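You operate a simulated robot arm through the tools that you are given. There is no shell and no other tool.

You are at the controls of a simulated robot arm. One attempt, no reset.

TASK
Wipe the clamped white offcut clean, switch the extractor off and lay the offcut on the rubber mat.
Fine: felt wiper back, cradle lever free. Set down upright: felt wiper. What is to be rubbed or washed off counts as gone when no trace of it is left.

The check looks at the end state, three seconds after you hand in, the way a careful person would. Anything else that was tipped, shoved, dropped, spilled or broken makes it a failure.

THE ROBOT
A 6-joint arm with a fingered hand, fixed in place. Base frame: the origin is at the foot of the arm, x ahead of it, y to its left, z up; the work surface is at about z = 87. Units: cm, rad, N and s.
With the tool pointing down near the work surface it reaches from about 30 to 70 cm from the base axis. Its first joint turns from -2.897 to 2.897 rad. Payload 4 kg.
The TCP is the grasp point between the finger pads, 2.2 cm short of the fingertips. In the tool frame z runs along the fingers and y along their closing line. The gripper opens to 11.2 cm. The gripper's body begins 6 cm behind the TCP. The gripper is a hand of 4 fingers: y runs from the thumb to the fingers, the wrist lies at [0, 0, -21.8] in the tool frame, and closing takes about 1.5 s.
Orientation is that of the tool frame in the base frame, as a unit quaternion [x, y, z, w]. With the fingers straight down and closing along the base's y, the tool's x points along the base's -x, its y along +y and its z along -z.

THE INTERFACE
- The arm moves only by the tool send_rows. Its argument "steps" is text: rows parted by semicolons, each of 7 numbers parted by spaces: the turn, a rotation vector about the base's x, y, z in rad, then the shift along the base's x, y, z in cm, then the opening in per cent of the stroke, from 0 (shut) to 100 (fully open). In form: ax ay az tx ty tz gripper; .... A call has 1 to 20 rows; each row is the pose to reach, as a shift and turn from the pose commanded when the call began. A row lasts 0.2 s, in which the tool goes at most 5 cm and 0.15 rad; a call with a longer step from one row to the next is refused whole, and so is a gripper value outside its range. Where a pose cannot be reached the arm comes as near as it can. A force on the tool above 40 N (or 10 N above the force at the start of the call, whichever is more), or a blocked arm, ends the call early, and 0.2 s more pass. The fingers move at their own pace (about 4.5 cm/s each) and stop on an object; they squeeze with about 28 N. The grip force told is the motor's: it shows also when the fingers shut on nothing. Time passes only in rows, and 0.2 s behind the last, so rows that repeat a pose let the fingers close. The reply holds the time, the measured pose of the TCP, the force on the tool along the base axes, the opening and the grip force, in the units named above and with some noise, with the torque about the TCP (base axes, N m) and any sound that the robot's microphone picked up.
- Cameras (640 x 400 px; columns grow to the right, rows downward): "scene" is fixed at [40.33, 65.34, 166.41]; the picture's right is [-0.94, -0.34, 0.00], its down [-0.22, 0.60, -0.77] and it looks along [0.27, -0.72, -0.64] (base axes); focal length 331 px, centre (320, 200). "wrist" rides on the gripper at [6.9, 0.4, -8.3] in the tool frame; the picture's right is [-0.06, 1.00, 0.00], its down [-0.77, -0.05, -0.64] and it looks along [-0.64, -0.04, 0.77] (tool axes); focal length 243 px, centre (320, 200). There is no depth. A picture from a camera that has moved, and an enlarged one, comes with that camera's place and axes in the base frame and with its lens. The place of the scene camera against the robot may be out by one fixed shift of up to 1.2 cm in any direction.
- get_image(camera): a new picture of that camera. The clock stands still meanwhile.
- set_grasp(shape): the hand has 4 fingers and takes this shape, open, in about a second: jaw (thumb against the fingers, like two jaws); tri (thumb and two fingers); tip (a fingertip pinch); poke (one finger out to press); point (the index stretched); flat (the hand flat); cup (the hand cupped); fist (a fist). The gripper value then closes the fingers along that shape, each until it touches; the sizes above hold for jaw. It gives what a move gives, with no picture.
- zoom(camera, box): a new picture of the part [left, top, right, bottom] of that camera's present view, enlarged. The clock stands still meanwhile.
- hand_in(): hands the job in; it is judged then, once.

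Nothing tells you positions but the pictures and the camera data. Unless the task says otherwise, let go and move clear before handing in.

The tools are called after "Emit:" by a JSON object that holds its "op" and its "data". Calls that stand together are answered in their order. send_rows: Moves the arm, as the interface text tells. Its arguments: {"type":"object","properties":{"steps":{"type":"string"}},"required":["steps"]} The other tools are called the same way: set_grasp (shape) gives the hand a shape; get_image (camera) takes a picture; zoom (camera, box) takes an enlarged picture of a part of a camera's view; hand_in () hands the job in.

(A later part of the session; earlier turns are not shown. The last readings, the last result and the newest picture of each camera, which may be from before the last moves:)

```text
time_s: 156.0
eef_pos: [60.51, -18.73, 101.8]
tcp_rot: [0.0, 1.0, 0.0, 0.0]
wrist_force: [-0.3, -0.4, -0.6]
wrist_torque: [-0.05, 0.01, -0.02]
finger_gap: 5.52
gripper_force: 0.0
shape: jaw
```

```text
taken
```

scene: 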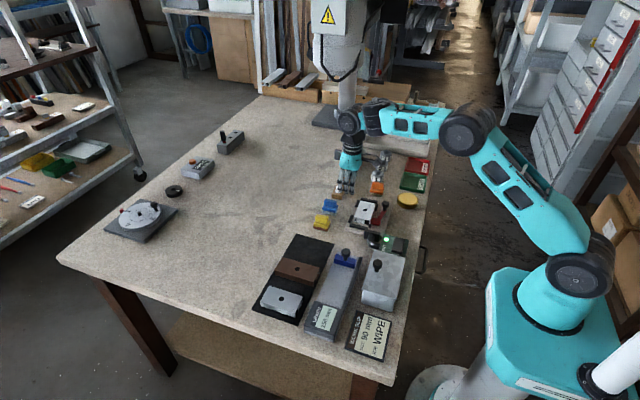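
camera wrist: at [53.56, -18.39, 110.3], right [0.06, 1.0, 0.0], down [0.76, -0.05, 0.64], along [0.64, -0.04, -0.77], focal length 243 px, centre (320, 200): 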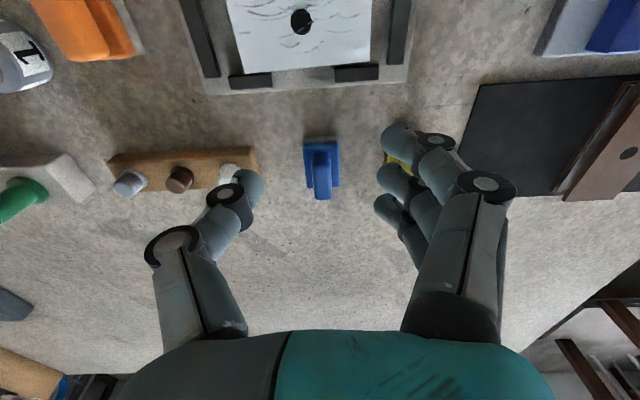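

Emit:
{"op": "zoom", "data": {"camera": "scene", "box": [360, 170, 400, 205]}}

Emit:
{"op": "zoom", "data": {"camera": "wrist", "box": [280, 120, 370, 210]}}

Emit:
{"op": "zoom", "data": {"camera": "wrist", "box": [200, 0, 420, 100]}}

```text
11.43 times, centred on (380, 188) of scene
camera zoom: at [40.33, 65.34, 166.41], right [-0.94, -0.34, 0.0], down [-0.22, 0.6, -0.77], along [0.27, -0.72, -0.64], focal length 3786 px, centre (-366, 343)
```

zoom: 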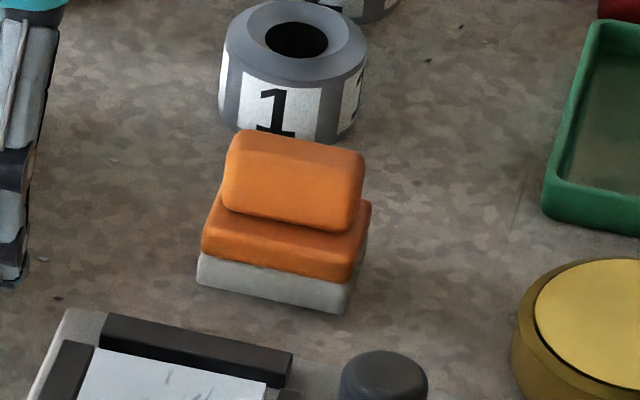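

```text
4.44 times, centred on (325, 165) of wrist
camera zoom: at [53.56, -18.39, 110.3], right [0.06, 1.0, 0.0], down [0.76, -0.05, 0.64], along [0.64, -0.04, -0.77], focal length 1078 px, centre (298, 356)
```

zoom: 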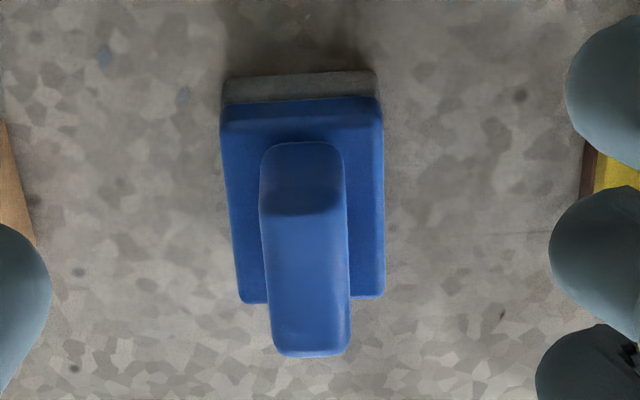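

```text
2.91 times, centred on (310, 50) of wrist
camera zoom: at [53.56, -18.39, 110.3], right [0.06, 1.0, 0.0], down [0.76, -0.05, 0.64], along [0.64, -0.04, -0.77], focal length 706 px, centre (349, 636)
```

zoom: 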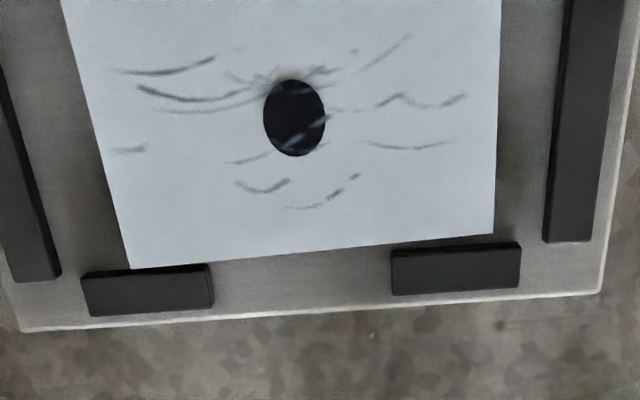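

Orange is upright at home. The blue handle is at about (67, -19.0), within reach. I go above it and descend with the fingers half open.

Emit:
{"op": "send_rows", "data": {"steps": "0 0 0 3 -0.1 0 45; 0 0 0 6.2 -0.2 0 45; 0 0 0 6.2 -0.2 -3 45; 0 0 0 6.2 -0.2 -6 45; 0 0 0 6.2 -0.2 -8 45; 0 0 0 6.2 -0.2 -9.2 45; 0 0 0 6.2 -0.2 -9.2 45"}}

Emit:
{"op": "get_image", "data": {"camera": "wrist"}}

Emit:
{"op": "zoom", "data": {"camera": "scene", "box": [305, 170, 375, 230]}}

```text
time_s: 157.6
eef_pos: [66.89, -19.07, 92.71]
tcp_rot: [0.0, 1.0, 0.0, 0.001]
wrist_force: [-0.6, -0.6, -0.2]
wrist_torque: [-0.04, 0.01, 0.02]
finger_gap: 5.08
gripper_force: 0.0
shape: jaw
```

```text
taken
camera wrist: at [59.81, -18.63, 101.03], right [0.06, 1.0, 0.0], down [0.76, -0.05, 0.64], along [0.64, -0.04, -0.77], focal length 243 px, centre (320, 200)
```

wrist: 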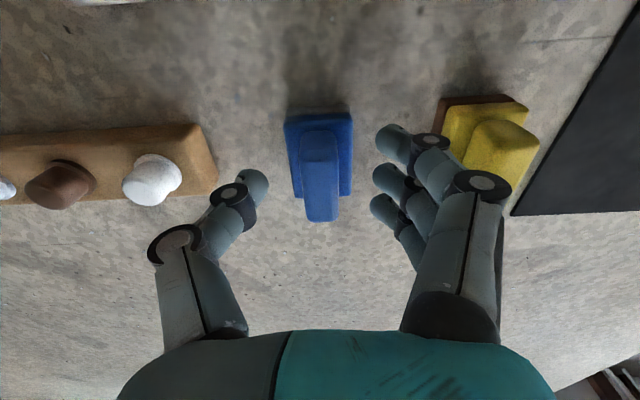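

```text
6.67 times, centred on (340, 200) of scene
camera zoom: at [40.33, 65.34, 166.41], right [-0.94, -0.34, 0.0], down [-0.22, 0.6, -0.77], along [0.27, -0.72, -0.64], focal length 2209 px, centre (187, 200)
```

zoom: 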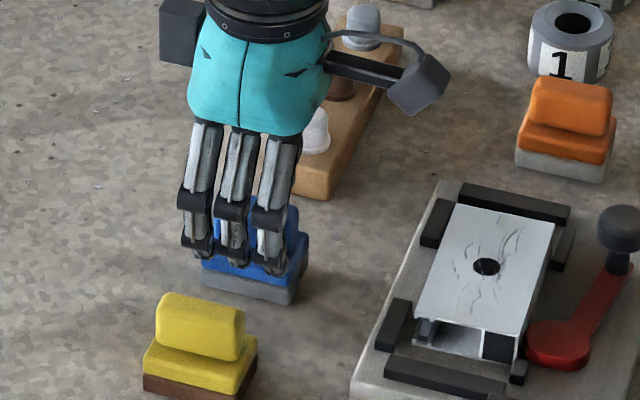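

Emit:
{"op": "send_rows", "data": {"steps": "0 0 0 0 0 -0.3 35; 0 0 0 0 0 -0.6 25; 0 0 0 0 0 -0.8 20; 0 0 0 0 0 -0.8 20; 0 0 0 0 0 -0.9 20; 0 0 0 0 0 -0.9 20"}}

```text
time_s: 159.0
eef_pos: [66.73, -19.06, 91.75]
tcp_rot: [0.0, 1.0, 0.0, 0.001]
wrist_force: [0.2, 0.0, -0.7]
wrist_torque: [0.0, 0.0, -0.01]
finger_gap: 2.31
gripper_force: 0.1
shape: jaw
```

Emit:
{"op": "send_rows", "data": {"steps": "0 0 0 0 0 -0.1 20; 0 0 0 0 0 -0.15 20; 0 0 0 0 0 -0.15 20"}}

```text
time_s: 159.8
eef_pos: [66.87, -19.17, 91.74]
tcp_rot: [0.0, 1.0, 0.0, 0.0]
wrist_force: [-0.1, 0.4, 0.5]
wrist_torque: [0.05, 0.0, 0.01]
finger_gap: 2.29
gripper_force: 0.1
shape: jaw
```

Emit:
{"op": "send_rows", "data": {"steps": "0 0 0 0 0 0 14; 0 0 0 0 0 0 6; 0 0 0 0 0 0 0; 0 0 0 0 0 0 0; 0 0 0 0 0 0 0; 0 0 0 0 0 0 0; 0 0 0 0 0 0 0"}}

Emit:
{"op": "get_image", "data": {"camera": "wrist"}}

```text
time_s: 161.4
eef_pos: [66.88, -19.09, 91.71]
tcp_rot: [0.0, 1.0, 0.0, 0.001]
wrist_force: [0.6, 0.6, -0.5]
wrist_torque: [-0.01, 0.0, -0.05]
finger_gap: 1.29
gripper_force: 27.9
shape: jaw
```

```text
taken
camera wrist: at [59.86, -18.76, 100.06], right [0.06, 1.0, 0.0], down [0.76, -0.05, 0.64], along [0.64, -0.04, -0.77], focal length 243 px, centre (320, 200)
```

wrist: 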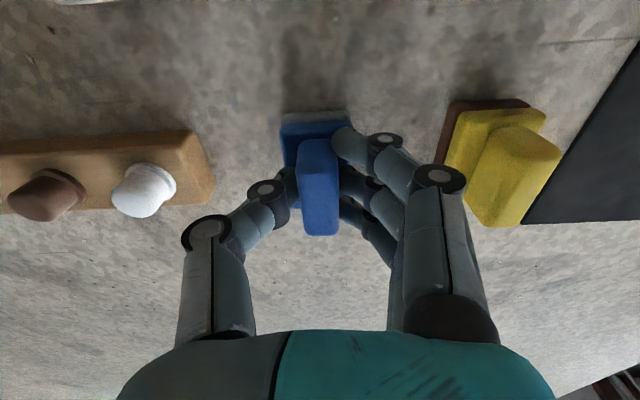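

Blue is gripped low and firmly. I carry it over the left end of the clamped offcut and lower to just above contact.

Emit:
{"op": "send_rows", "data": {"steps": "0 0 0 0 0 1 0; 0 0 0 0 0 4 0; 0 0 0 0 0 8 0; 0 0 0 -4 -1.2 8 0; 0 0 0 -8 -2.4 8 0; 0 0 0 -12.25 -3.5 8 0; 0 0 0 -12.25 -3.5 6 0; 0 0 0 -12.25 -3.5 4.5 0; 0 0 0 -12.25 -3.5 4.1 0; 0 0 0 -12.25 -3.5 4.1 0"}}

Emit:
{"op": "get_image", "data": {"camera": "wrist"}}

Emit:
{"op": "zoom", "data": {"camera": "scene", "box": [340, 180, 410, 234]}}

```text
time_s: 163.6
eef_pos: [54.46, -22.51, 95.82]
tcp_rot: [0.0, 1.0, 0.0, 0.001]
wrist_force: [-0.6, 0.0, -1.2]
wrist_torque: [0.04, 0.02, 0.03]
finger_gap: 1.3
gripper_force: 27.8
shape: jaw
```

```text
taken
camera wrist: at [47.55, -22.11, 104.12], right [0.06, 1.0, 0.0], down [0.76, -0.05, 0.64], along [0.64, -0.04, -0.77], focal length 243 px, centre (320, 200)
```

wrist: 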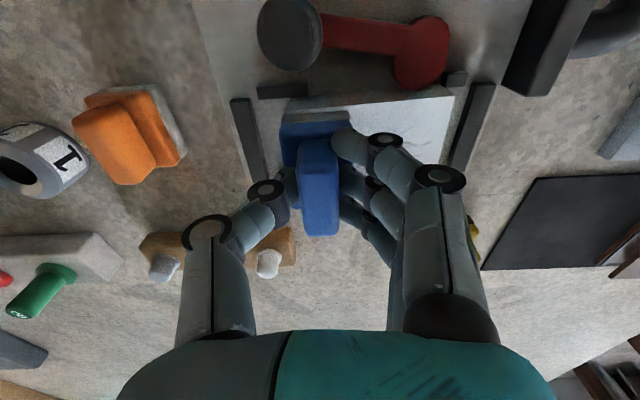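

```text
7.41 times, centred on (375, 207) of scene
camera zoom: at [40.33, 65.34, 166.41], right [-0.94, -0.34, 0.0], down [-0.22, 0.6, -0.77], along [0.27, -0.72, -0.64], focal length 2454 px, centre (-87, 148)
```

zoom: 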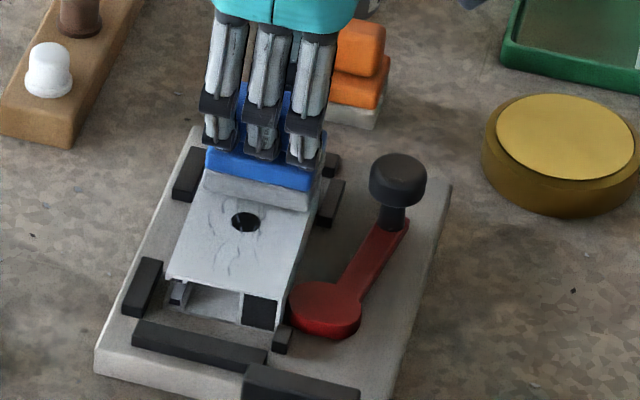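

As a cautious test, I'll do one short light rub at the left end only and then inspect for fading or any scratching.

Emit:
{"op": "send_rows", "data": {"steps": "0 0 0 0 0 -0.2 0; 0 0 0 0 0 -0.35 0; 0 0 0 0 0 -0.45 0; 0 0 0 0 0 -0.45 0"}}

```text
time_s: 164.6
eef_pos: [54.51, -22.58, 95.45]
tcp_rot: [-0.001, 1.0, -0.001, 0.003]
wrist_force: [0.4, -0.8, 13.3]
wrist_torque: [0.0, 0.01, -0.03]
finger_gap: 1.31
gripper_force: 27.7
shape: jaw
```

Emit:
{"op": "send_rows", "data": {"steps": "0 0 0 0 0 0.07 0; 0 0 0 0 0.5 0.07 0; 0 0 0 0 1.0 0.07 0; 0 0 0 0 1.5 0.07 0; 0 0 0 0 1.5 0.07 0"}}

Emit:
{"op": "zoom", "data": {"camera": "wrist", "box": [220, 70, 350, 190]}}

```text
time_s: 165.8
eef_pos: [54.49, -21.24, 95.32]
tcp_rot: [0.0, 1.0, 0.0, 0.001]
wrist_force: [0.1, -5.0, 13.0]
wrist_torque: [-0.22, 0.0, 0.02]
finger_gap: 1.36
gripper_force: 28.3
shape: jaw
```

```text
3.33 times, centred on (285, 130) of wrist
camera zoom: at [47.52, -20.73, 103.76], right [0.06, 1.0, 0.0], down [0.76, -0.05, 0.64], along [0.64, -0.04, -0.77], focal length 809 px, centre (437, 433)
```

zoom: 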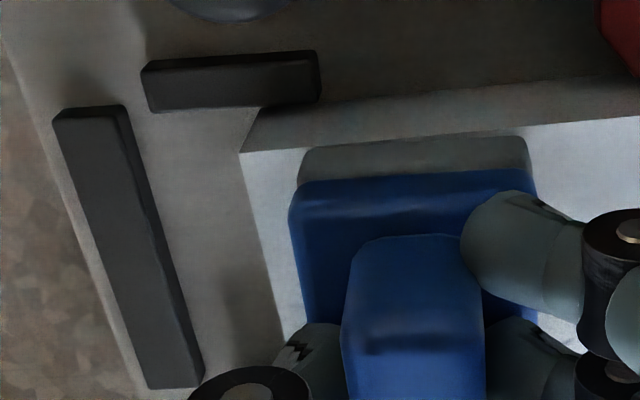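

Emit:
{"op": "send_rows", "data": {"steps": "0 0 0 0 0 1 0; 0 0 0 0 -2.5 4 0; 0 0 0 0 -6 5 0; 0 0 0 0 -6 5 0"}}

Emit:
{"op": "zoom", "data": {"camera": "wrist", "box": [370, 40, 550, 160]}}

Emit:
{"op": "zoom", "data": {"camera": "scene", "box": [357, 200, 377, 214]}}

```text
time_s: 166.8
eef_pos: [54.83, -27.24, 100.57]
tcp_rot: [0.0, 1.0, 0.0, 0.001]
wrist_force: [1.2, 0.1, -1.5]
wrist_torque: [0.01, -0.02, 0.0]
finger_gap: 1.37
gripper_force: 28.1
shape: jaw
```

```text
3.33 times, centred on (460, 100) of wrist
camera zoom: at [47.79, -26.8, 108.86], right [0.06, 1.0, 0.0], down [0.76, -0.05, 0.64], along [0.64, -0.04, -0.77], focal length 809 px, centre (-147, 533)
```

zoom: 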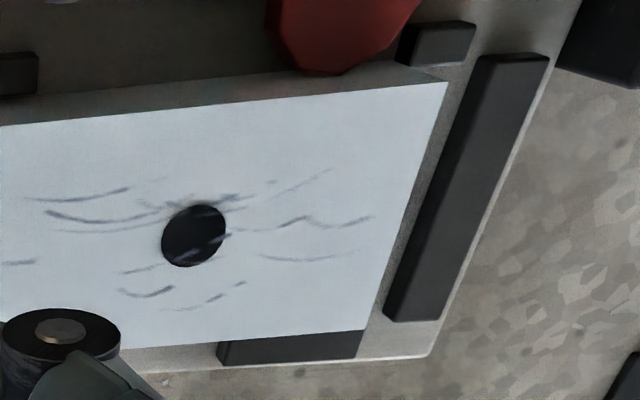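

```text
16.00 times, centred on (367, 207) of scene
camera zoom: at [40.33, 65.34, 166.41], right [-0.94, -0.34, 0.0], down [-0.22, 0.6, -0.77], along [0.27, -0.72, -0.64], focal length 5301 px, centre (-432, 88)
```

zoom: 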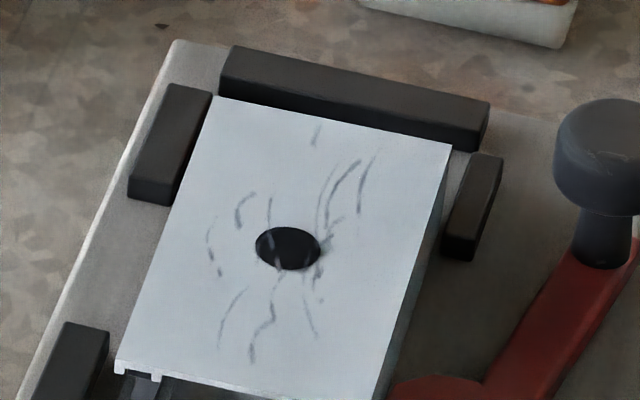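

There's no scratching and the marks at the rubbed end look paler. I continue with full-length firm strokes.

Emit:
{"op": "send_rows", "data": {"steps": "0 0 0 0 2.5 0 0; 0 0 0 0 4.6 -2 0; 0 0 0 0 4.6 -4.2 0; 0 0 0 0 4.6 -4.9 0; 0 0 0 0 4.6 -5.0 0; 0 0 0 0 5.4 -5.0 0; 0 0 0 0 6.2 -5.01 0; 0 0 0 0 7.0 -5.02 0; 0 0 0 0 7.8 -5.03 0; 0 0 0 0 8.6 -5.04 0; 0 0 0 0 9.4 -5.05 0; 0 0 0 0 10.2 -5.06 0; 0 0 0 0 9.4 -5.05 0; 0 0 0 0 8.6 -5.04 0; 0 0 0 0 7.8 -5.03 0; 0 0 0 0 7.0 -5.02 0; 0 0 0 0 6.2 -5.01 0; 0 0 0 0 5.4 -5 0; 0 0 0 0 4.6 -5 0"}}

Emit:
{"op": "zoom", "data": {"camera": "scene", "box": [340, 190, 410, 234]}}

```text
time_s: 170.8
eef_pos: [54.54, -22.5, 95.46]
tcp_rot: [0.001, 1.0, -0.001, 0.0]
wrist_force: [-0.4, 0.7, 2.2]
wrist_torque: [0.03, 0.01, -0.01]
finger_gap: 1.39
gripper_force: 28.0
shape: jaw
```

```text
9.09 times, centred on (375, 212) of scene
camera zoom: at [40.33, 65.34, 166.41], right [-0.94, -0.34, 0.0], down [-0.22, 0.6, -0.77], along [0.27, -0.72, -0.64], focal length 3012 px, centre (-180, 91)
```

zoom: 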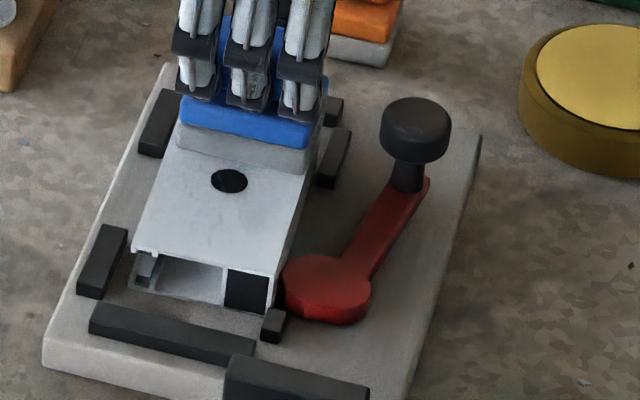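

The visible part is completely clean: the blue tool is the felt wiper. I'll add another full pass with small sideways offsets to catch every trace.

Emit:
{"op": "send_rows", "data": {"steps": "0 0 0 0 -0.2 -0.06 0; 0 0 0 0.4 -0.2 -0.06 0; 0 0 0 0.4 0.8 -0.06 0; 0 0 0 0.4 1.6 -0.07 0; 0 0 0 0.4 2.6 -0.08 0; 0 0 0 0.4 3.6 -0.1 0; 0 0 0 0.4 4.6 -0.11 0; 0 0 0 0.4 5.7 -0.12 0; 0 0 0 0 5.7 -0.12 0; 0 0 0 -0.3 5.7 -0.12 0; 0 0 0 -0.3 4.6 -0.11 0; 0 0 0 -0.3 3.6 -0.1 0; 0 0 0 -0.3 2.6 -0.08 0; 0 0 0 -0.3 1.6 -0.07 0; 0 0 0 -0.3 0.8 -0.06 0; 0 0 0 -0.3 -0.2 -0.06 0; 0 0 0 0 -0.2 -0.06 0"}}

Emit:
{"op": "send_rows", "data": {"steps": "0 0 0 0 0.8 0 0; 0 0 0 0 1.6 0 0; 0 0 0 0 2.6 -0.02 0; 0 0 0 0 3.6 -0.03 0; 0 0 0 0 4.6 -0.04 0; 0 0 0 0 5.8 -0.05 0; 0 0 0 0 4.6 -0.04 0; 0 0 0 0 3.6 -0.03 0; 0 0 0 0 2.6 -0.02 0; 0 0 0 0 1.6 0 0; 0 0 0 0 0.8 0 0; 0 0 0 0 0 0 0; 0 0 0 0 0 1 0; 0 0 0 0 -2 4 0; 0 0 0 0 -5 6 0; 0 0 0 0 -5 6 0"}}

Emit:
{"op": "zoom", "data": {"camera": "wrist", "box": [340, 20, 540, 150]}}

Emit:
{"op": "zoom", "data": {"camera": "scene", "box": [357, 200, 377, 214]}}

```text
time_s: 174.4
eef_pos: [54.42, -22.8, 95.33]
tcp_rot: [0.002, 1.0, -0.001, 0.001]
wrist_force: [-3.2, 0.1, 10.8]
wrist_torque: [0.05, 0.07, 0.04]
finger_gap: 1.46
gripper_force: 28.1
shape: jaw
```

```text
time_s: 176.6
eef_pos: [54.71, -20.08, 95.52]
tcp_rot: [-0.007, 1.0, 0.003, 0.003]
wrist_force: [-0.2, 16.9, 12.4]
wrist_torque: [0.6, 0.03, -0.11]
finger_gap: 1.42
gripper_force: 27.6
shape: jaw
stopped in row 10: the force on the tool passed its limit at 45 N (the readings are from after the stop); the commanded pose is now the measured one
```

```text
3.08 times, centred on (440, 85) of wrist
camera zoom: at [47.83, -19.93, 103.89], right [0.05, 1.0, 0.01], down [0.76, -0.04, 0.65], along [0.64, -0.03, -0.76], focal length 746 px, centre (-49, 554)
```

zoom: 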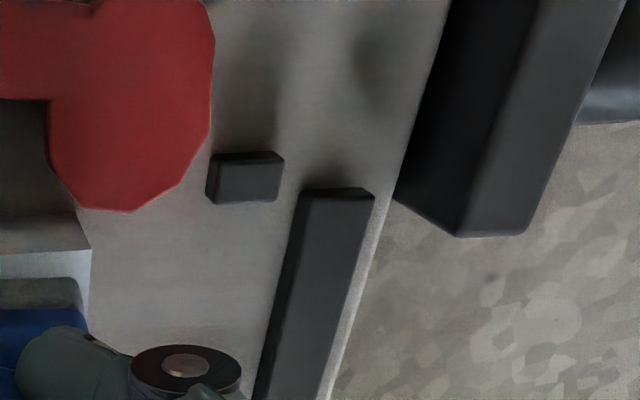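

```text
16.00 times, centred on (367, 207) of scene
camera zoom: at [40.33, 65.34, 166.41], right [-0.94, -0.34, 0.0], down [-0.22, 0.6, -0.77], along [0.27, -0.72, -0.64], focal length 5301 px, centre (-432, 88)
```

zoom: 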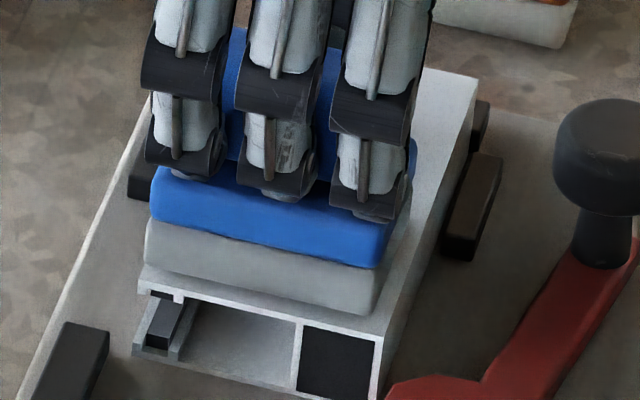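

The offcut slipped to the −y bar again during the return stroke. I lift straight off and inspect the surface.

Emit:
{"op": "send_rows", "data": {"steps": "0 0 0 0 0 0.5 0; 0 0 0 0 0 2 0; 0 0 0 0 1 5 0; 0 0 0 -2 4 7 0; 0 0 0 -4 8 8 0; 0 0 0 -4 8 8 0"}}

Emit:
{"op": "zoom", "data": {"camera": "wrist", "box": [100, 50, 320, 200]}}

Emit:
{"op": "zoom", "data": {"camera": "scene", "box": [340, 185, 410, 230]}}

```text
time_s: 178.0
eef_pos: [50.63, -12.47, 103.7]
tcp_rot: [-0.003, 1.0, 0.002, 0.001]
wrist_force: [-0.3, 0.1, -0.5]
wrist_torque: [0.02, -0.01, 0.01]
finger_gap: 1.23
gripper_force: 28.3
shape: jaw
```

```text
2.67 times, centred on (210, 125) of wrist
camera zoom: at [43.68, -12.08, 111.99], right [0.05, 1.0, 0.0], down [0.76, -0.04, 0.64], along [0.64, -0.03, -0.77], focal length 647 px, centre (613, 400)
```

zoom: 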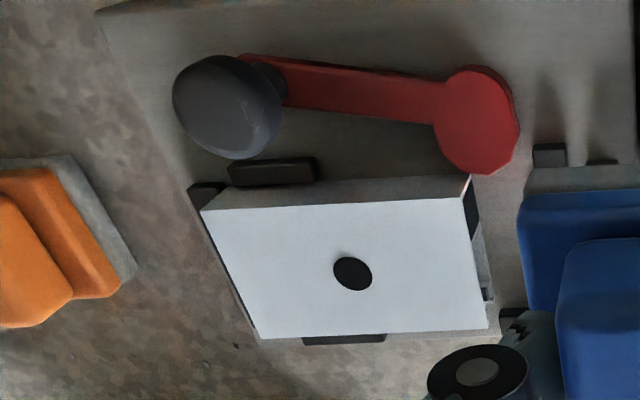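

```text
8.89 times, centred on (375, 208) of scene
camera zoom: at [40.33, 65.34, 166.41], right [-0.94, -0.34, 0.0], down [-0.22, 0.6, -0.77], along [0.27, -0.72, -0.64], focal length 2945 px, centre (-169, 133)
```

zoom: 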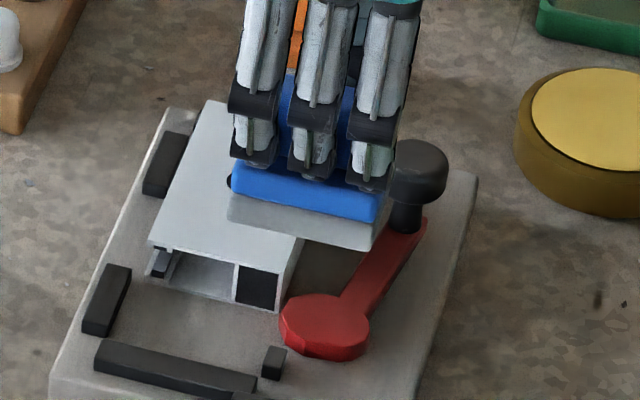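

The top face is spotless, just the hole left. Now I return the blue felt wiper to its original spot at about (66.9, -19.1).

Emit:
{"op": "send_rows", "data": {"steps": "-0.004 0.002 -0.006 4 -1.7 0 0; -0.004 0.002 -0.006 8 -3.4 0 0; -0.004 0.002 -0.006 12 -5.1 0 0; -0.004 0.002 -0.006 16.2 -6.7 -1 0; -0.004 0.002 -0.006 16.2 -6.7 -4 0; -0.004 0.002 -0.006 16.2 -6.7 -7 0; -0.004 0.002 -0.006 16.2 -6.7 -9 0; -0.004 0.002 -0.006 16.2 -6.7 -9 0; -0.004 0.002 -0.006 16.2 -6.7 -9 0"}}

Emit:
{"op": "get_image", "data": {"camera": "wrist"}}

Emit:
{"op": "zoom", "data": {"camera": "scene", "box": [310, 194, 346, 234]}}

```text
time_s: 180.0
eef_pos: [67.02, -19.01, 94.43]
tcp_rot: [-0.002, 1.0, 0.001, 0.001]
wrist_force: [0.4, -0.3, -0.2]
wrist_torque: [0.02, 0.04, 0.0]
finger_gap: 1.22
gripper_force: 28.2
shape: jaw
```

```text
taken
camera wrist: at [59.98, -18.7, 102.8], right [0.06, 1.0, 0.0], down [0.76, -0.05, 0.64], along [0.64, -0.04, -0.77], focal length 243 px, centre (320, 200)
```

wrist: 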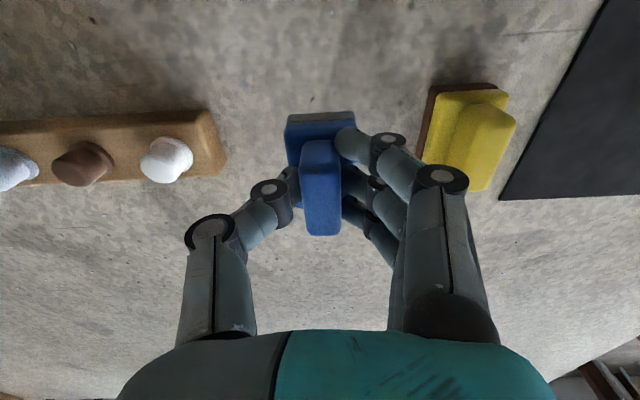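

```text
10.00 times, centred on (328, 214) of scene
camera zoom: at [40.33, 65.34, 166.41], right [-0.94, -0.34, 0.0], down [-0.22, 0.6, -0.77], along [0.27, -0.72, -0.64], focal length 3313 px, centre (240, 60)
```

zoom: 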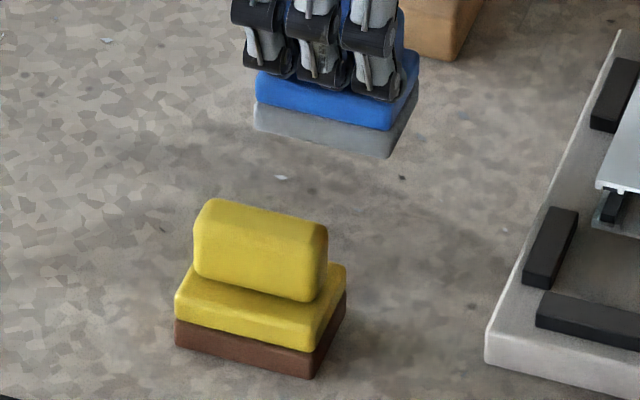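

Emit:
{"op": "send_rows", "data": {"steps": "0 0 0 -0.18 -0.03 -1 0; 0 0 0 -0.18 -0.03 -2 0; 0 0 0 -0.18 -0.03 -2.4 0; 0 0 0 -0.18 -0.03 -2.6 0; 0 0 0 -0.18 -0.03 -2.6 0"}}

Emit:
{"op": "zoom", "data": {"camera": "scene", "box": [310, 194, 346, 234]}}

```text
time_s: 181.2
eef_pos: [66.74, -19.02, 91.69]
tcp_rot: [-0.001, 1.0, 0.0, 0.0]
wrist_force: [-0.5, 0.0, -1.3]
wrist_torque: [0.0, -0.03, -0.05]
finger_gap: 1.21
gripper_force: 28.4
shape: jaw
```

```text
10.00 times, centred on (328, 214) of scene
camera zoom: at [40.33, 65.34, 166.41], right [-0.94, -0.34, 0.0], down [-0.22, 0.6, -0.77], along [0.27, -0.72, -0.64], focal length 3313 px, centre (240, 60)
```

zoom: 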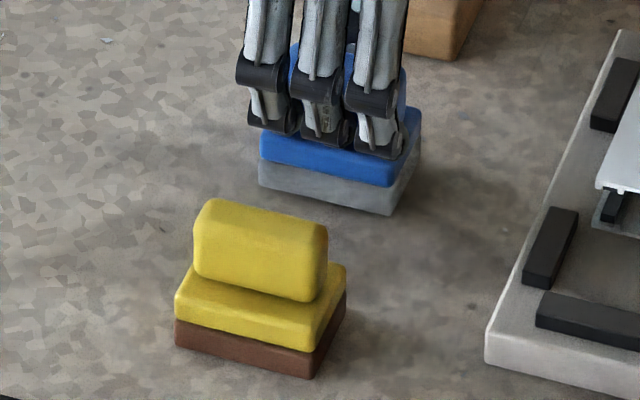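

Emit:
{"op": "send_rows", "data": {"steps": "0 0 0 -0.1 0 -0.08 0; 0 0 0 -0.1 0 -0.16 0; 0 0 0 -0.1 0 -0.22 0; 0 0 0 -0.1 0 -0.22 0"}}

```text
time_s: 182.2
eef_pos: [66.71, -18.95, 91.72]
tcp_rot: [-0.002, 1.0, -0.001, 0.002]
wrist_force: [2.3, 1.5, 7.4]
wrist_torque: [0.04, -0.05, 0.0]
finger_gap: 1.26
gripper_force: 28.1
shape: jaw
```

Contact. I ease up a hair, release the felt wiper and rise.

Emit:
{"op": "send_rows", "data": {"steps": "0 0 0 0 0 0.06 0; 0 0 0 0 0 0.06 8; 0 0 0 0 0 0.06 18; 0 0 0 0 0 0.06 30; 0 0 0 0 0 0.06 45; 0 0 0 0 0 0.06 45; 0 0 0 0 0 2 45; 0 0 0 0 0 6 45; 0 0 0 0 0 10 45; 0 0 0 -4 0 10 45; 0 0 0 -8 0 10 45; 0 0 0 -8 0 10 45"}}

Emit:
{"op": "zoom", "data": {"camera": "scene", "box": [310, 194, 346, 234]}}

Emit:
{"op": "get_image", "data": {"camera": "wrist"}}

```text
time_s: 184.8
eef_pos: [58.76, -19.01, 101.69]
tcp_rot: [-0.002, 1.0, 0.001, 0.0]
wrist_force: [-0.6, 0.4, 0.7]
wrist_torque: [-0.01, -0.01, 0.01]
finger_gap: 4.98
gripper_force: 0.0
shape: jaw
```

```text
10.00 times, centred on (328, 214) of scene
camera zoom: at [40.33, 65.34, 166.41], right [-0.94, -0.34, 0.0], down [-0.22, 0.6, -0.77], along [0.27, -0.72, -0.64], focal length 3313 px, centre (240, 60)
```

zoom: 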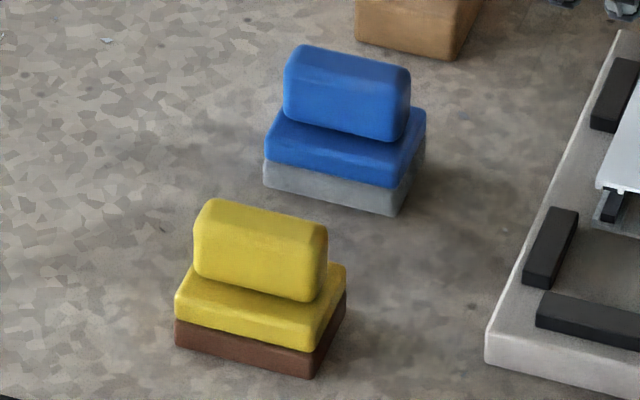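

```text
taken
camera wrist: at [51.76, -18.73, 109.98], right [0.06, 1.0, 0.0], down [0.76, -0.05, 0.64], along [0.64, -0.04, -0.77], focal length 243 px, centre (320, 200)
```

wrist: 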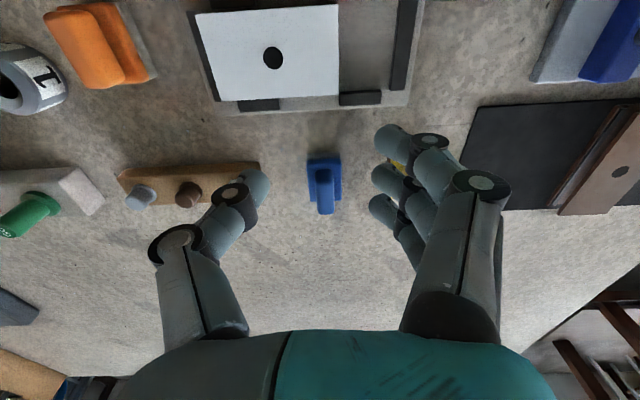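

Felt wiper is upright and within a millimetre or so of where it started. Next the extractor switch: I move above it to look at the rocker.

Emit:
{"op": "send_rows", "data": {"steps": "0.002 0 0 -3.5 2.2 1.5 45; 0.002 0 0 -7 4.4 3 45; 0.002 0 0 -10.5 6.6 4 45; 0.002 0 0 -14 8.8 5 45; 0.002 0 0 -17.5 10 6 45; 0.002 0 0 -17.5 10 6 45"}}

Emit:
{"op": "set_grasp", "data": {"shape": "poke"}}

Emit:
{"op": "get_image", "data": {"camera": "wrist"}}

Emit:
{"op": "zoom", "data": {"camera": "scene", "box": [360, 180, 440, 270]}}

```text
time_s: 186.2
eef_pos: [41.22, -9.02, 107.67]
tcp_rot: [-0.002, 1.0, 0.0, 0.002]
wrist_force: [0.6, 0.3, -0.2]
wrist_torque: [-0.02, 0.01, 0.04]
finger_gap: 4.95
gripper_force: 0.0
shape: jaw
```

```text
time_s: 187.1
eef_pos: [41.47, -9.0, 107.61]
tcp_rot: [-0.002, 1.0, 0.001, 0.001]
wrist_force: [0.1, 0.6, 0.9]
wrist_torque: [-0.01, -0.01, -0.01]
finger_gap: 0.0
gripper_force: 0.1
shape: poke
```

```text
taken
camera wrist: at [34.41, -8.66, 116.05], right [0.06, 1.0, 0.0], down [0.76, -0.05, 0.64], along [0.64, -0.04, -0.77], focal length 243 px, centre (320, 200)
```

wrist: 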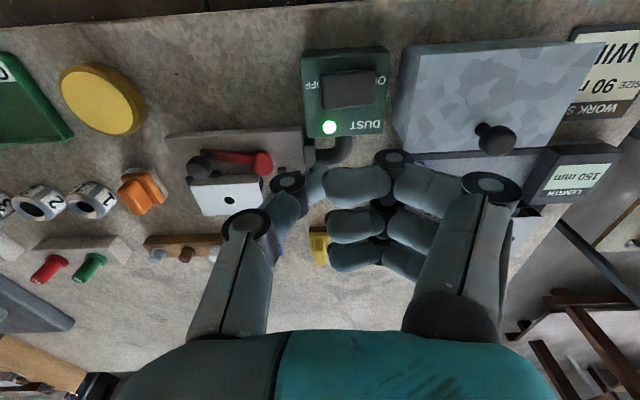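

```text
4.44 times, centred on (400, 225) of scene
camera zoom: at [40.33, 65.34, 166.41], right [-0.94, -0.34, 0.0], down [-0.22, 0.6, -0.77], along [0.27, -0.72, -0.64], focal length 1472 px, centre (-36, 89)
```

zoom: 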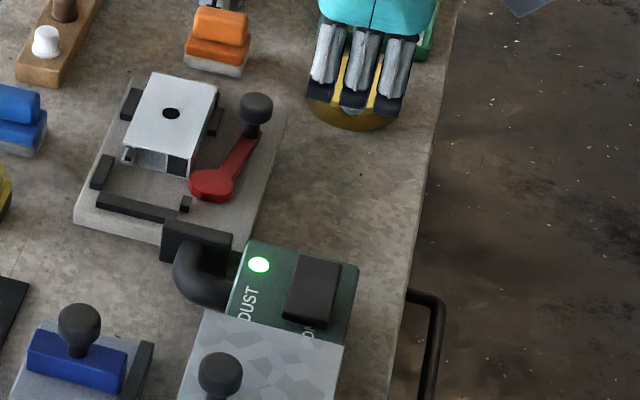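

Emit:
{"op": "send_rows", "data": {"steps": "0 0 0 0 0 0 100; 0 0 0 0 0 0 100; 0 0 0 0 0 0 100; 0 0 0 0 0 0 100; 0 0 0 0 0 0 100"}}

Emit:
{"op": "get_image", "data": {"camera": "wrist"}}

Emit:
{"op": "zoom", "data": {"camera": "wrist", "box": [280, 30, 420, 150]}}

Emit:
{"op": "zoom", "data": {"camera": "scene", "box": [380, 140, 440, 215]}}

```text
time_s: 188.3
eef_pos: [41.44, -8.95, 107.63]
tcp_rot: [-0.001, 1.0, 0.001, 0.0]
wrist_force: [0.4, 0.4, 0.1]
wrist_torque: [0.0, -0.03, 0.0]
finger_gap: 0.0
gripper_force: 0.0
shape: poke
```

```text
taken
camera wrist: at [34.4, -8.66, 116.05], right [0.06, 1.0, 0.0], down [0.76, -0.05, 0.64], along [0.64, -0.04, -0.77], focal length 243 px, centre (320, 200)
```

wrist: 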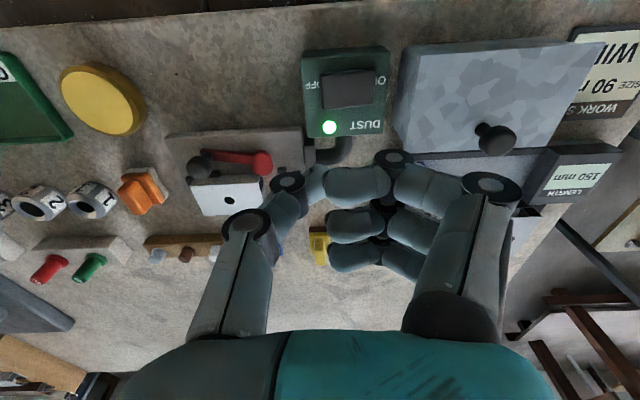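

```text
3.33 times, centred on (350, 90) of wrist
camera zoom: at [34.4, -8.66, 116.05], right [0.06, 1.0, 0.0], down [0.76, -0.05, 0.64], along [0.64, -0.04, -0.77], focal length 809 px, centre (220, 567)
```

zoom: 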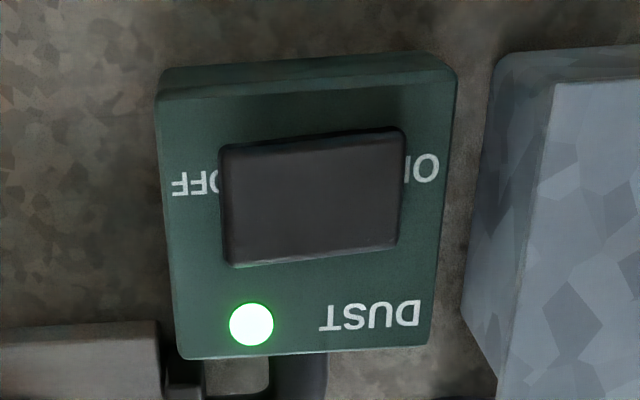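

```text
5.33 times, centred on (410, 178) of scene
camera zoom: at [40.33, 65.34, 166.41], right [-0.94, -0.34, 0.0], down [-0.22, 0.6, -0.77], along [0.27, -0.72, -0.64], focal length 1767 px, centre (-160, 320)
```

zoom: 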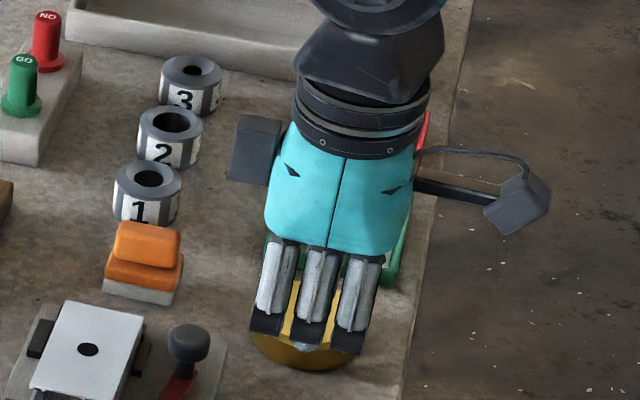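

In the poke shape one digit points straight down near the tool axis. The OFF end of the rocker is at about (41.2, -8.1); I'll descend above it.

Emit:
{"op": "send_rows", "data": {"steps": "0 0 0 -0.2 1.2 -3 100; 0 0 0 -0.2 1.2 -6 100; 0 0 0 -0.2 1.2 -9 100; 0 0 0 -0.2 1.2 -11 100; 0 0 0 -0.2 1.2 -11 100"}}

Emit:
{"op": "get_image", "data": {"camera": "wrist"}}

Emit:
{"op": "zoom", "data": {"camera": "scene", "box": [360, 190, 440, 270]}}

```text
time_s: 189.5
eef_pos: [41.0, -8.01, 96.63]
tcp_rot: [-0.001, 1.0, 0.001, 0.001]
wrist_force: [-1.0, -0.3, -0.6]
wrist_torque: [0.0, 0.01, -0.03]
finger_gap: 0.0
gripper_force: 0.0
shape: poke
```

```text
taken
camera wrist: at [34.1, -7.55, 105.1], right [0.06, 1.0, 0.0], down [0.76, -0.05, 0.64], along [0.64, -0.04, -0.77], focal length 243 px, centre (320, 200)
```

wrist: 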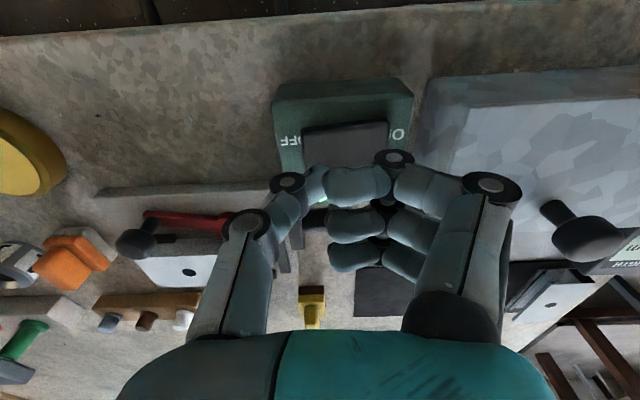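

```text
5.00 times, centred on (400, 230) of scene
camera zoom: at [40.33, 65.34, 166.41], right [-0.94, -0.34, 0.0], down [-0.22, 0.6, -0.77], along [0.27, -0.72, -0.64], focal length 1657 px, centre (-80, 50)
```

zoom: 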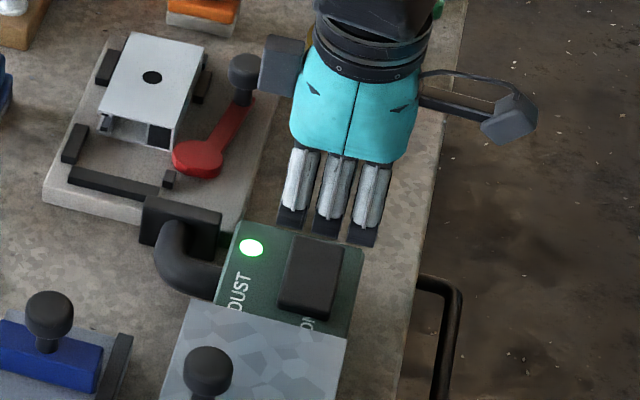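

Emit:
{"op": "send_rows", "data": {"steps": "0 0 0 0.1 0.1 -0.5 100; 0 0 0 0.1 0.1 -1 100; 0 0 0 0.1 0.1 -1.4 100; 0 0 0 0.1 0.1 -1.4 100"}}

Emit:
{"op": "get_image", "data": {"camera": "wrist"}}

```text
time_s: 190.5
eef_pos: [41.1, -7.87, 95.21]
tcp_rot: [-0.002, 1.0, 0.0, 0.001]
wrist_force: [-0.1, -0.2, 0.3]
wrist_torque: [-0.02, 0.01, 0.0]
finger_gap: 0.0
gripper_force: 0.0
shape: poke
```

```text
taken
camera wrist: at [34.12, -7.46, 103.62], right [0.06, 1.0, 0.0], down [0.76, -0.05, 0.64], along [0.64, -0.04, -0.77], focal length 243 px, centre (320, 200)
```

wrist: 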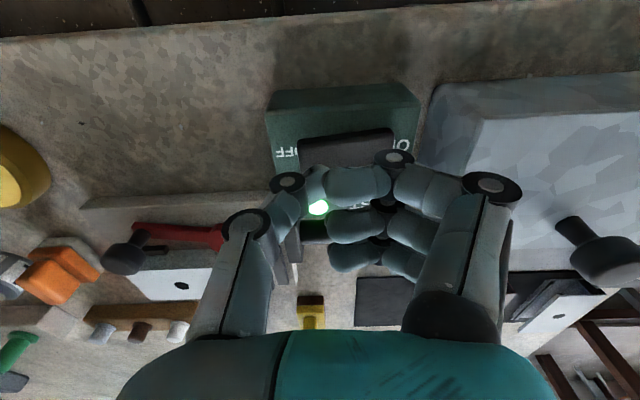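

Emit:
{"op": "send_rows", "data": {"steps": "0 0 0 0 0 -0.3 100; 0 0 0 0 0 -0.6 100; 0 0 0 0 0 -0.8 100; 0 0 0 0 0 -0.8 100"}}

Emit:
{"op": "zoom", "data": {"camera": "scene", "box": [370, 210, 430, 265]}}

```text
time_s: 191.5
eef_pos: [41.06, -7.93, 94.48]
tcp_rot: [-0.002, 1.0, 0.001, 0.0]
wrist_force: [-0.7, -0.1, -0.4]
wrist_torque: [0.01, 0.01, 0.01]
finger_gap: 0.01
gripper_force: 0.0
shape: poke
```

```text
7.27 times, centred on (400, 238) of scene
camera zoom: at [40.33, 65.34, 166.41], right [-0.94, -0.34, 0.0], down [-0.22, 0.6, -0.77], along [0.27, -0.72, -0.64], focal length 2410 px, centre (-262, -73)
```

zoom: 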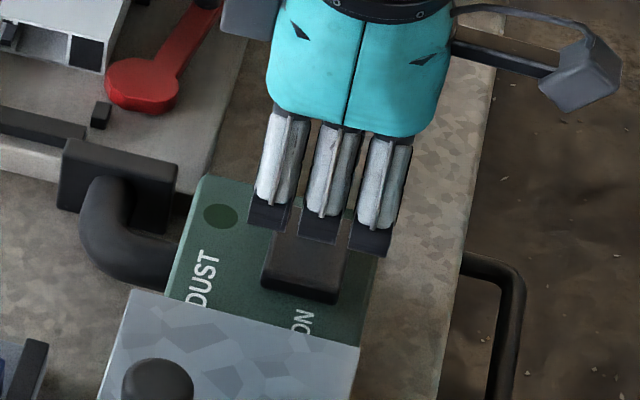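

The LED has gone dark: the extractor is off. I rise straight up and confirm.

Emit:
{"op": "send_rows", "data": {"steps": "0 0 0 0 0 1 100; 0 0 0 0 0 4 100; 0 0 0 0 0 8 100; 0 0 0 0 0 11 100; 0 0 0 0 0 11 100"}}

Emit:
{"op": "set_grasp", "data": {"shape": "jaw"}}

Emit:
{"op": "get_image", "data": {"camera": "wrist"}}

Emit:
{"op": "zoom", "data": {"camera": "scene", "box": [370, 210, 430, 265]}}

```text
time_s: 192.7
eef_pos: [41.28, -7.84, 105.34]
tcp_rot: [-0.001, 1.0, 0.001, 0.001]
wrist_force: [0.5, 0.3, -0.7]
wrist_torque: [0.02, 0.04, 0.01]
finger_gap: 0.01
gripper_force: 0.1
shape: poke
```

```text
time_s: 193.6
eef_pos: [41.11, -7.83, 105.38]
tcp_rot: [-0.002, 1.0, 0.002, 0.001]
wrist_force: [0.5, -0.7, -0.7]
wrist_torque: [-0.03, -0.01, 0.01]
finger_gap: 11.18
gripper_force: 0.1
shape: jaw
```

```text
taken
camera wrist: at [34.23, -7.49, 113.67], right [0.06, 1.0, 0.0], down [0.76, -0.05, 0.64], along [0.64, -0.04, -0.77], focal length 243 px, centre (320, 200)
```

wrist: 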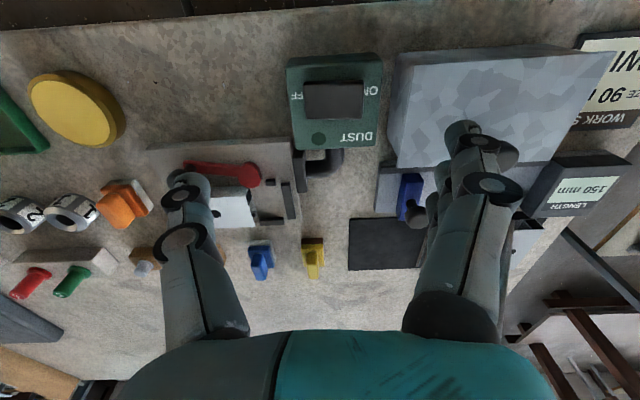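

```text
7.27 times, centred on (400, 238) of scene
camera zoom: at [40.33, 65.34, 166.41], right [-0.94, -0.34, 0.0], down [-0.22, 0.6, -0.77], along [0.27, -0.72, -0.64], focal length 2410 px, centre (-262, -73)
```

zoom: 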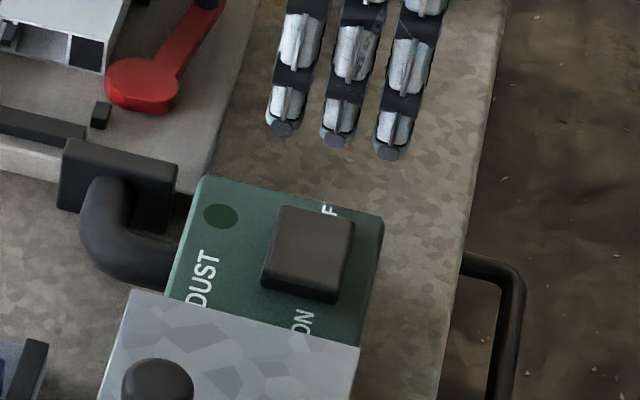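

The extractor is off and stays off. Now the lever: I go back over the knob at (48.3, -23.3).

Emit:
{"op": "send_rows", "data": {"steps": "0.003 0 0 1.7 -3.8 -1 80; 0.003 0 0 3.4 -7.6 -2 60; 0.003 0 0 5.2 -11.4 -3 40; 0.003 0 0 7.1 -15.45 -4.4 40; 0.003 0 0 7.1 -15.45 -4.4 40; 0.003 0 0 7.1 -15.45 -4.4 40"}}

Emit:
{"op": "get_image", "data": {"camera": "wrist"}}

```text
time_s: 195.0
eef_pos: [48.22, -23.4, 101.06]
tcp_rot: [-0.002, 1.0, 0.003, 0.002]
wrist_force: [-0.1, -0.4, 0.3]
wrist_torque: [-0.02, 0.02, 0.0]
finger_gap: 4.54
gripper_force: 0.0
shape: jaw
```

```text
taken
camera wrist: at [41.33, -23.05, 109.32], right [0.06, 1.0, 0.0], down [0.76, -0.05, 0.64], along [0.64, -0.04, -0.77], focal length 243 px, centre (320, 200)
```

wrist: 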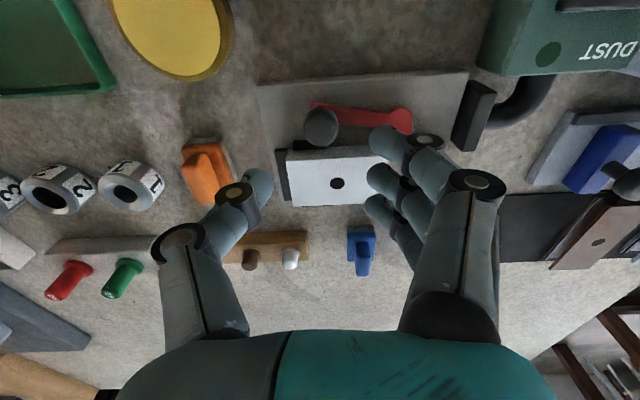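

Emit:
{"op": "send_rows", "data": {"steps": "0 0 0 0 0 -3 40; 0 0 0 0 0 -6 40; 0 0 0 0 0 -8 40; 0 0 0 0 0 -8.6 40; 0 0 0 0 0 -8.6 25; 0 0 0 0 0 -8.6 12; 0 0 0 0 0 -8.6 9; 0 0 0 0 0 -8.6 9"}}

Emit:
{"op": "send_rows", "data": {"steps": "0 0 -0.05 -0.3 0.08 0 9; 0 0 -0.105 -0.66 0.2 0 9; 0 0 -0.175 -1.07 0.37 0 9; 0 0 -0.244 -1.49 0.57 0 9; 0 0 -0.314 -1.88 0.8 0 9; 0 0 -0.384 -2.27 1.06 0 9; 0 0 -0.454 -2.62 1.34 0 9; 0 0 -0.524 -2.97 1.64 0 9; 0 0 -0.594 -3.28 1.97 0 9; 0 0 -0.663 -3.58 2.32 0 9; 0 0 -0.733 -3.84 2.69 0 9; 0 0 -0.803 -4.09 3.08 0 9; 0 0 -0.873 -4.29 3.48 0 9; 0 0 -0.943 -4.49 3.9 0 9; 0 0 -1.013 -4.63 4.33 0 9; 0 0 -1.083 -4.77 4.77 0 9; 0 0 -1.153 -4.85 5.21 0 9; 0 0 -1.223 -4.93 5.67 0 9; 0 0 -1.293 -4.95 6.12 0 9; 0 0 -1.363 -4.96 6.58 0 9"}}

Emit:
{"op": "zoom", "data": {"camera": "scene", "box": [340, 190, 410, 234]}}

```text
time_s: 196.8
eef_pos: [48.14, -23.34, 92.28]
tcp_rot: [-0.001, 1.0, 0.002, 0.001]
wrist_force: [-0.8, -1.7, -0.3]
wrist_torque: [-0.04, 0.02, -0.05]
finger_gap: 1.09
gripper_force: 0.1
shape: jaw
```

```text
time_s: 201.0
eef_pos: [43.14, -16.71, 92.4]
tcp_rot: [0.629, 0.777, 0.002, 0.001]
wrist_force: [-1.7, -0.5, -0.3]
wrist_torque: [0.01, 0.03, -0.01]
finger_gap: 1.09
gripper_force: 0.0
shape: jaw
```

```text
9.09 times, centred on (375, 212) of scene
camera zoom: at [40.33, 65.34, 166.41], right [-0.94, -0.34, 0.0], down [-0.22, 0.6, -0.77], along [0.27, -0.72, -0.64], focal length 3012 px, centre (-180, 91)
```

zoom: 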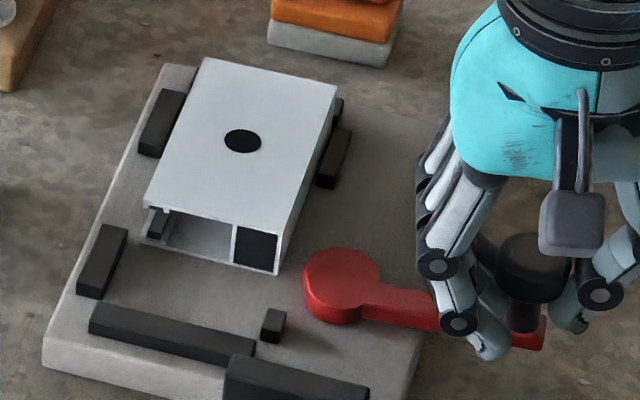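

The lever is about 90° open. I nudge it a bit further to reach its free stop.

Emit:
{"op": "send_rows", "data": {"steps": "0 0 -0.07 0.03 0.45 0 9; 0 0 -0.14 0.09 0.91 0 9; 0 0 -0.21 0.19 1.36 0 9; 0 0 -0.21 0.19 1.36 0 9"}}

Emit:
{"op": "zoom", "data": {"camera": "scene", "box": [340, 190, 410, 234]}}

```text
time_s: 202.0
eef_pos: [43.39, -15.4, 92.35]
tcp_rot: [0.707, 0.707, 0.001, 0.002]
wrist_force: [0.1, -0.1, -0.6]
wrist_torque: [0.0, -0.02, 0.0]
finger_gap: 1.07
gripper_force: 0.1
shape: jaw
```

```text
9.09 times, centred on (375, 212) of scene
camera zoom: at [40.33, 65.34, 166.41], right [-0.94, -0.34, 0.0], down [-0.22, 0.6, -0.77], along [0.27, -0.72, -0.64], focal length 3012 px, centre (-180, 91)
```

zoom: 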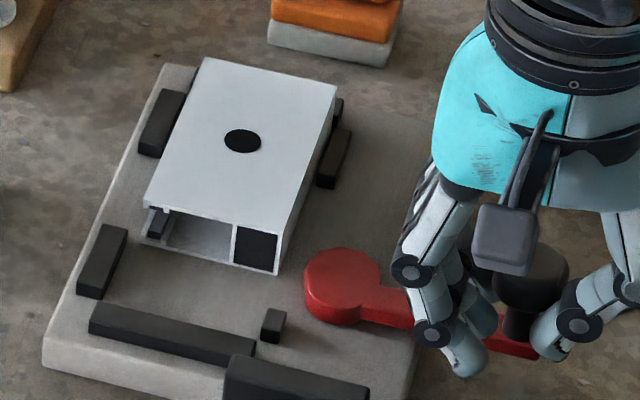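

The lever swings free with no resistance. I release it, rise, and square up behind the offcut's −y end to slide it to the middle of the cradle so both ends are graspable.

Emit:
{"op": "send_rows", "data": {"steps": "0 0 0 0 0 -0.05 20; 0 0 0 0 0 -0.05 35; 0 0 0 0 0 -0.05 45; 0 0 0 0 0 -0.05 45; 0 0 0 0 0 2 45; 0 0 0 0 0 5.5 45; 0 0 0 0 0 9.3 45; 0 0 0.14 1 -2 9.3 45; 0 0 0.28 2 -4 9.3 40; 0 0 0.42 3 -6 9.3 30; 0 0 0.56 4 -8 9.3 20; 0 0 0.7 5.5 -9.5 9.3 20; 0 0 0.84 7 -11 9.3 20; 0 0 0.98 8.5 -12.5 9.3 20; 0 0 1.12 10 -13.5 9.3 20; 0 0 1.26 11 -14.5 9.3 20; 0 0 1.4 11.6 -15 9.3 20; 0 0 1.54 11.6 -15 9.3 20; 0 0 1.573 11.6 -15 9.3 20; 0 0 1.573 11.6 -15 9.3 20"}}

Emit:
{"op": "get_image", "data": {"camera": "wrist"}}

Emit:
{"op": "zoom", "data": {"camera": "scene", "box": [340, 170, 430, 240]}}

```text
time_s: 206.2
eef_pos: [55.03, -30.31, 101.83]
tcp_rot: [-0.003, 1.0, 0.003, 0.001]
wrist_force: [0.2, 0.6, 0.6]
wrist_torque: [0.03, 0.01, 0.0]
finger_gap: 2.28
gripper_force: 0.1
shape: jaw
```

```text
taken
camera wrist: at [48.05, -30.01, 110.13], right [0.06, 1.0, 0.0], down [0.76, -0.05, 0.64], along [0.64, -0.03, -0.77], focal length 243 px, centre (320, 200)
```

wrist: 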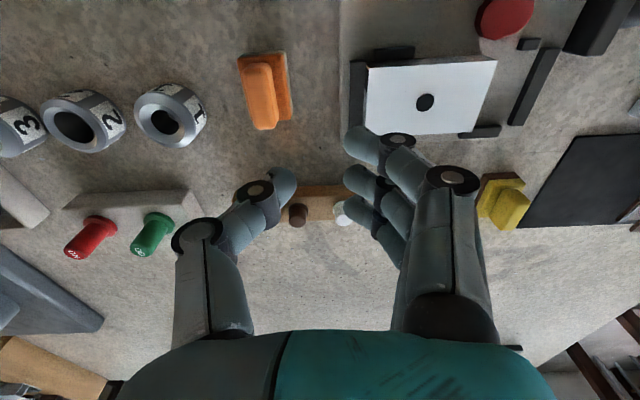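

```text
5.71 times, centred on (385, 205) of scene
camera zoom: at [40.33, 65.34, 166.41], right [-0.94, -0.34, 0.0], down [-0.22, 0.6, -0.77], along [0.27, -0.72, -0.64], focal length 1893 px, centre (-51, 171)
```

zoom: 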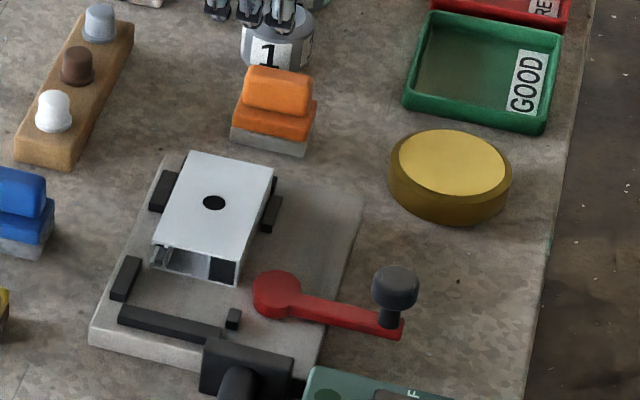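

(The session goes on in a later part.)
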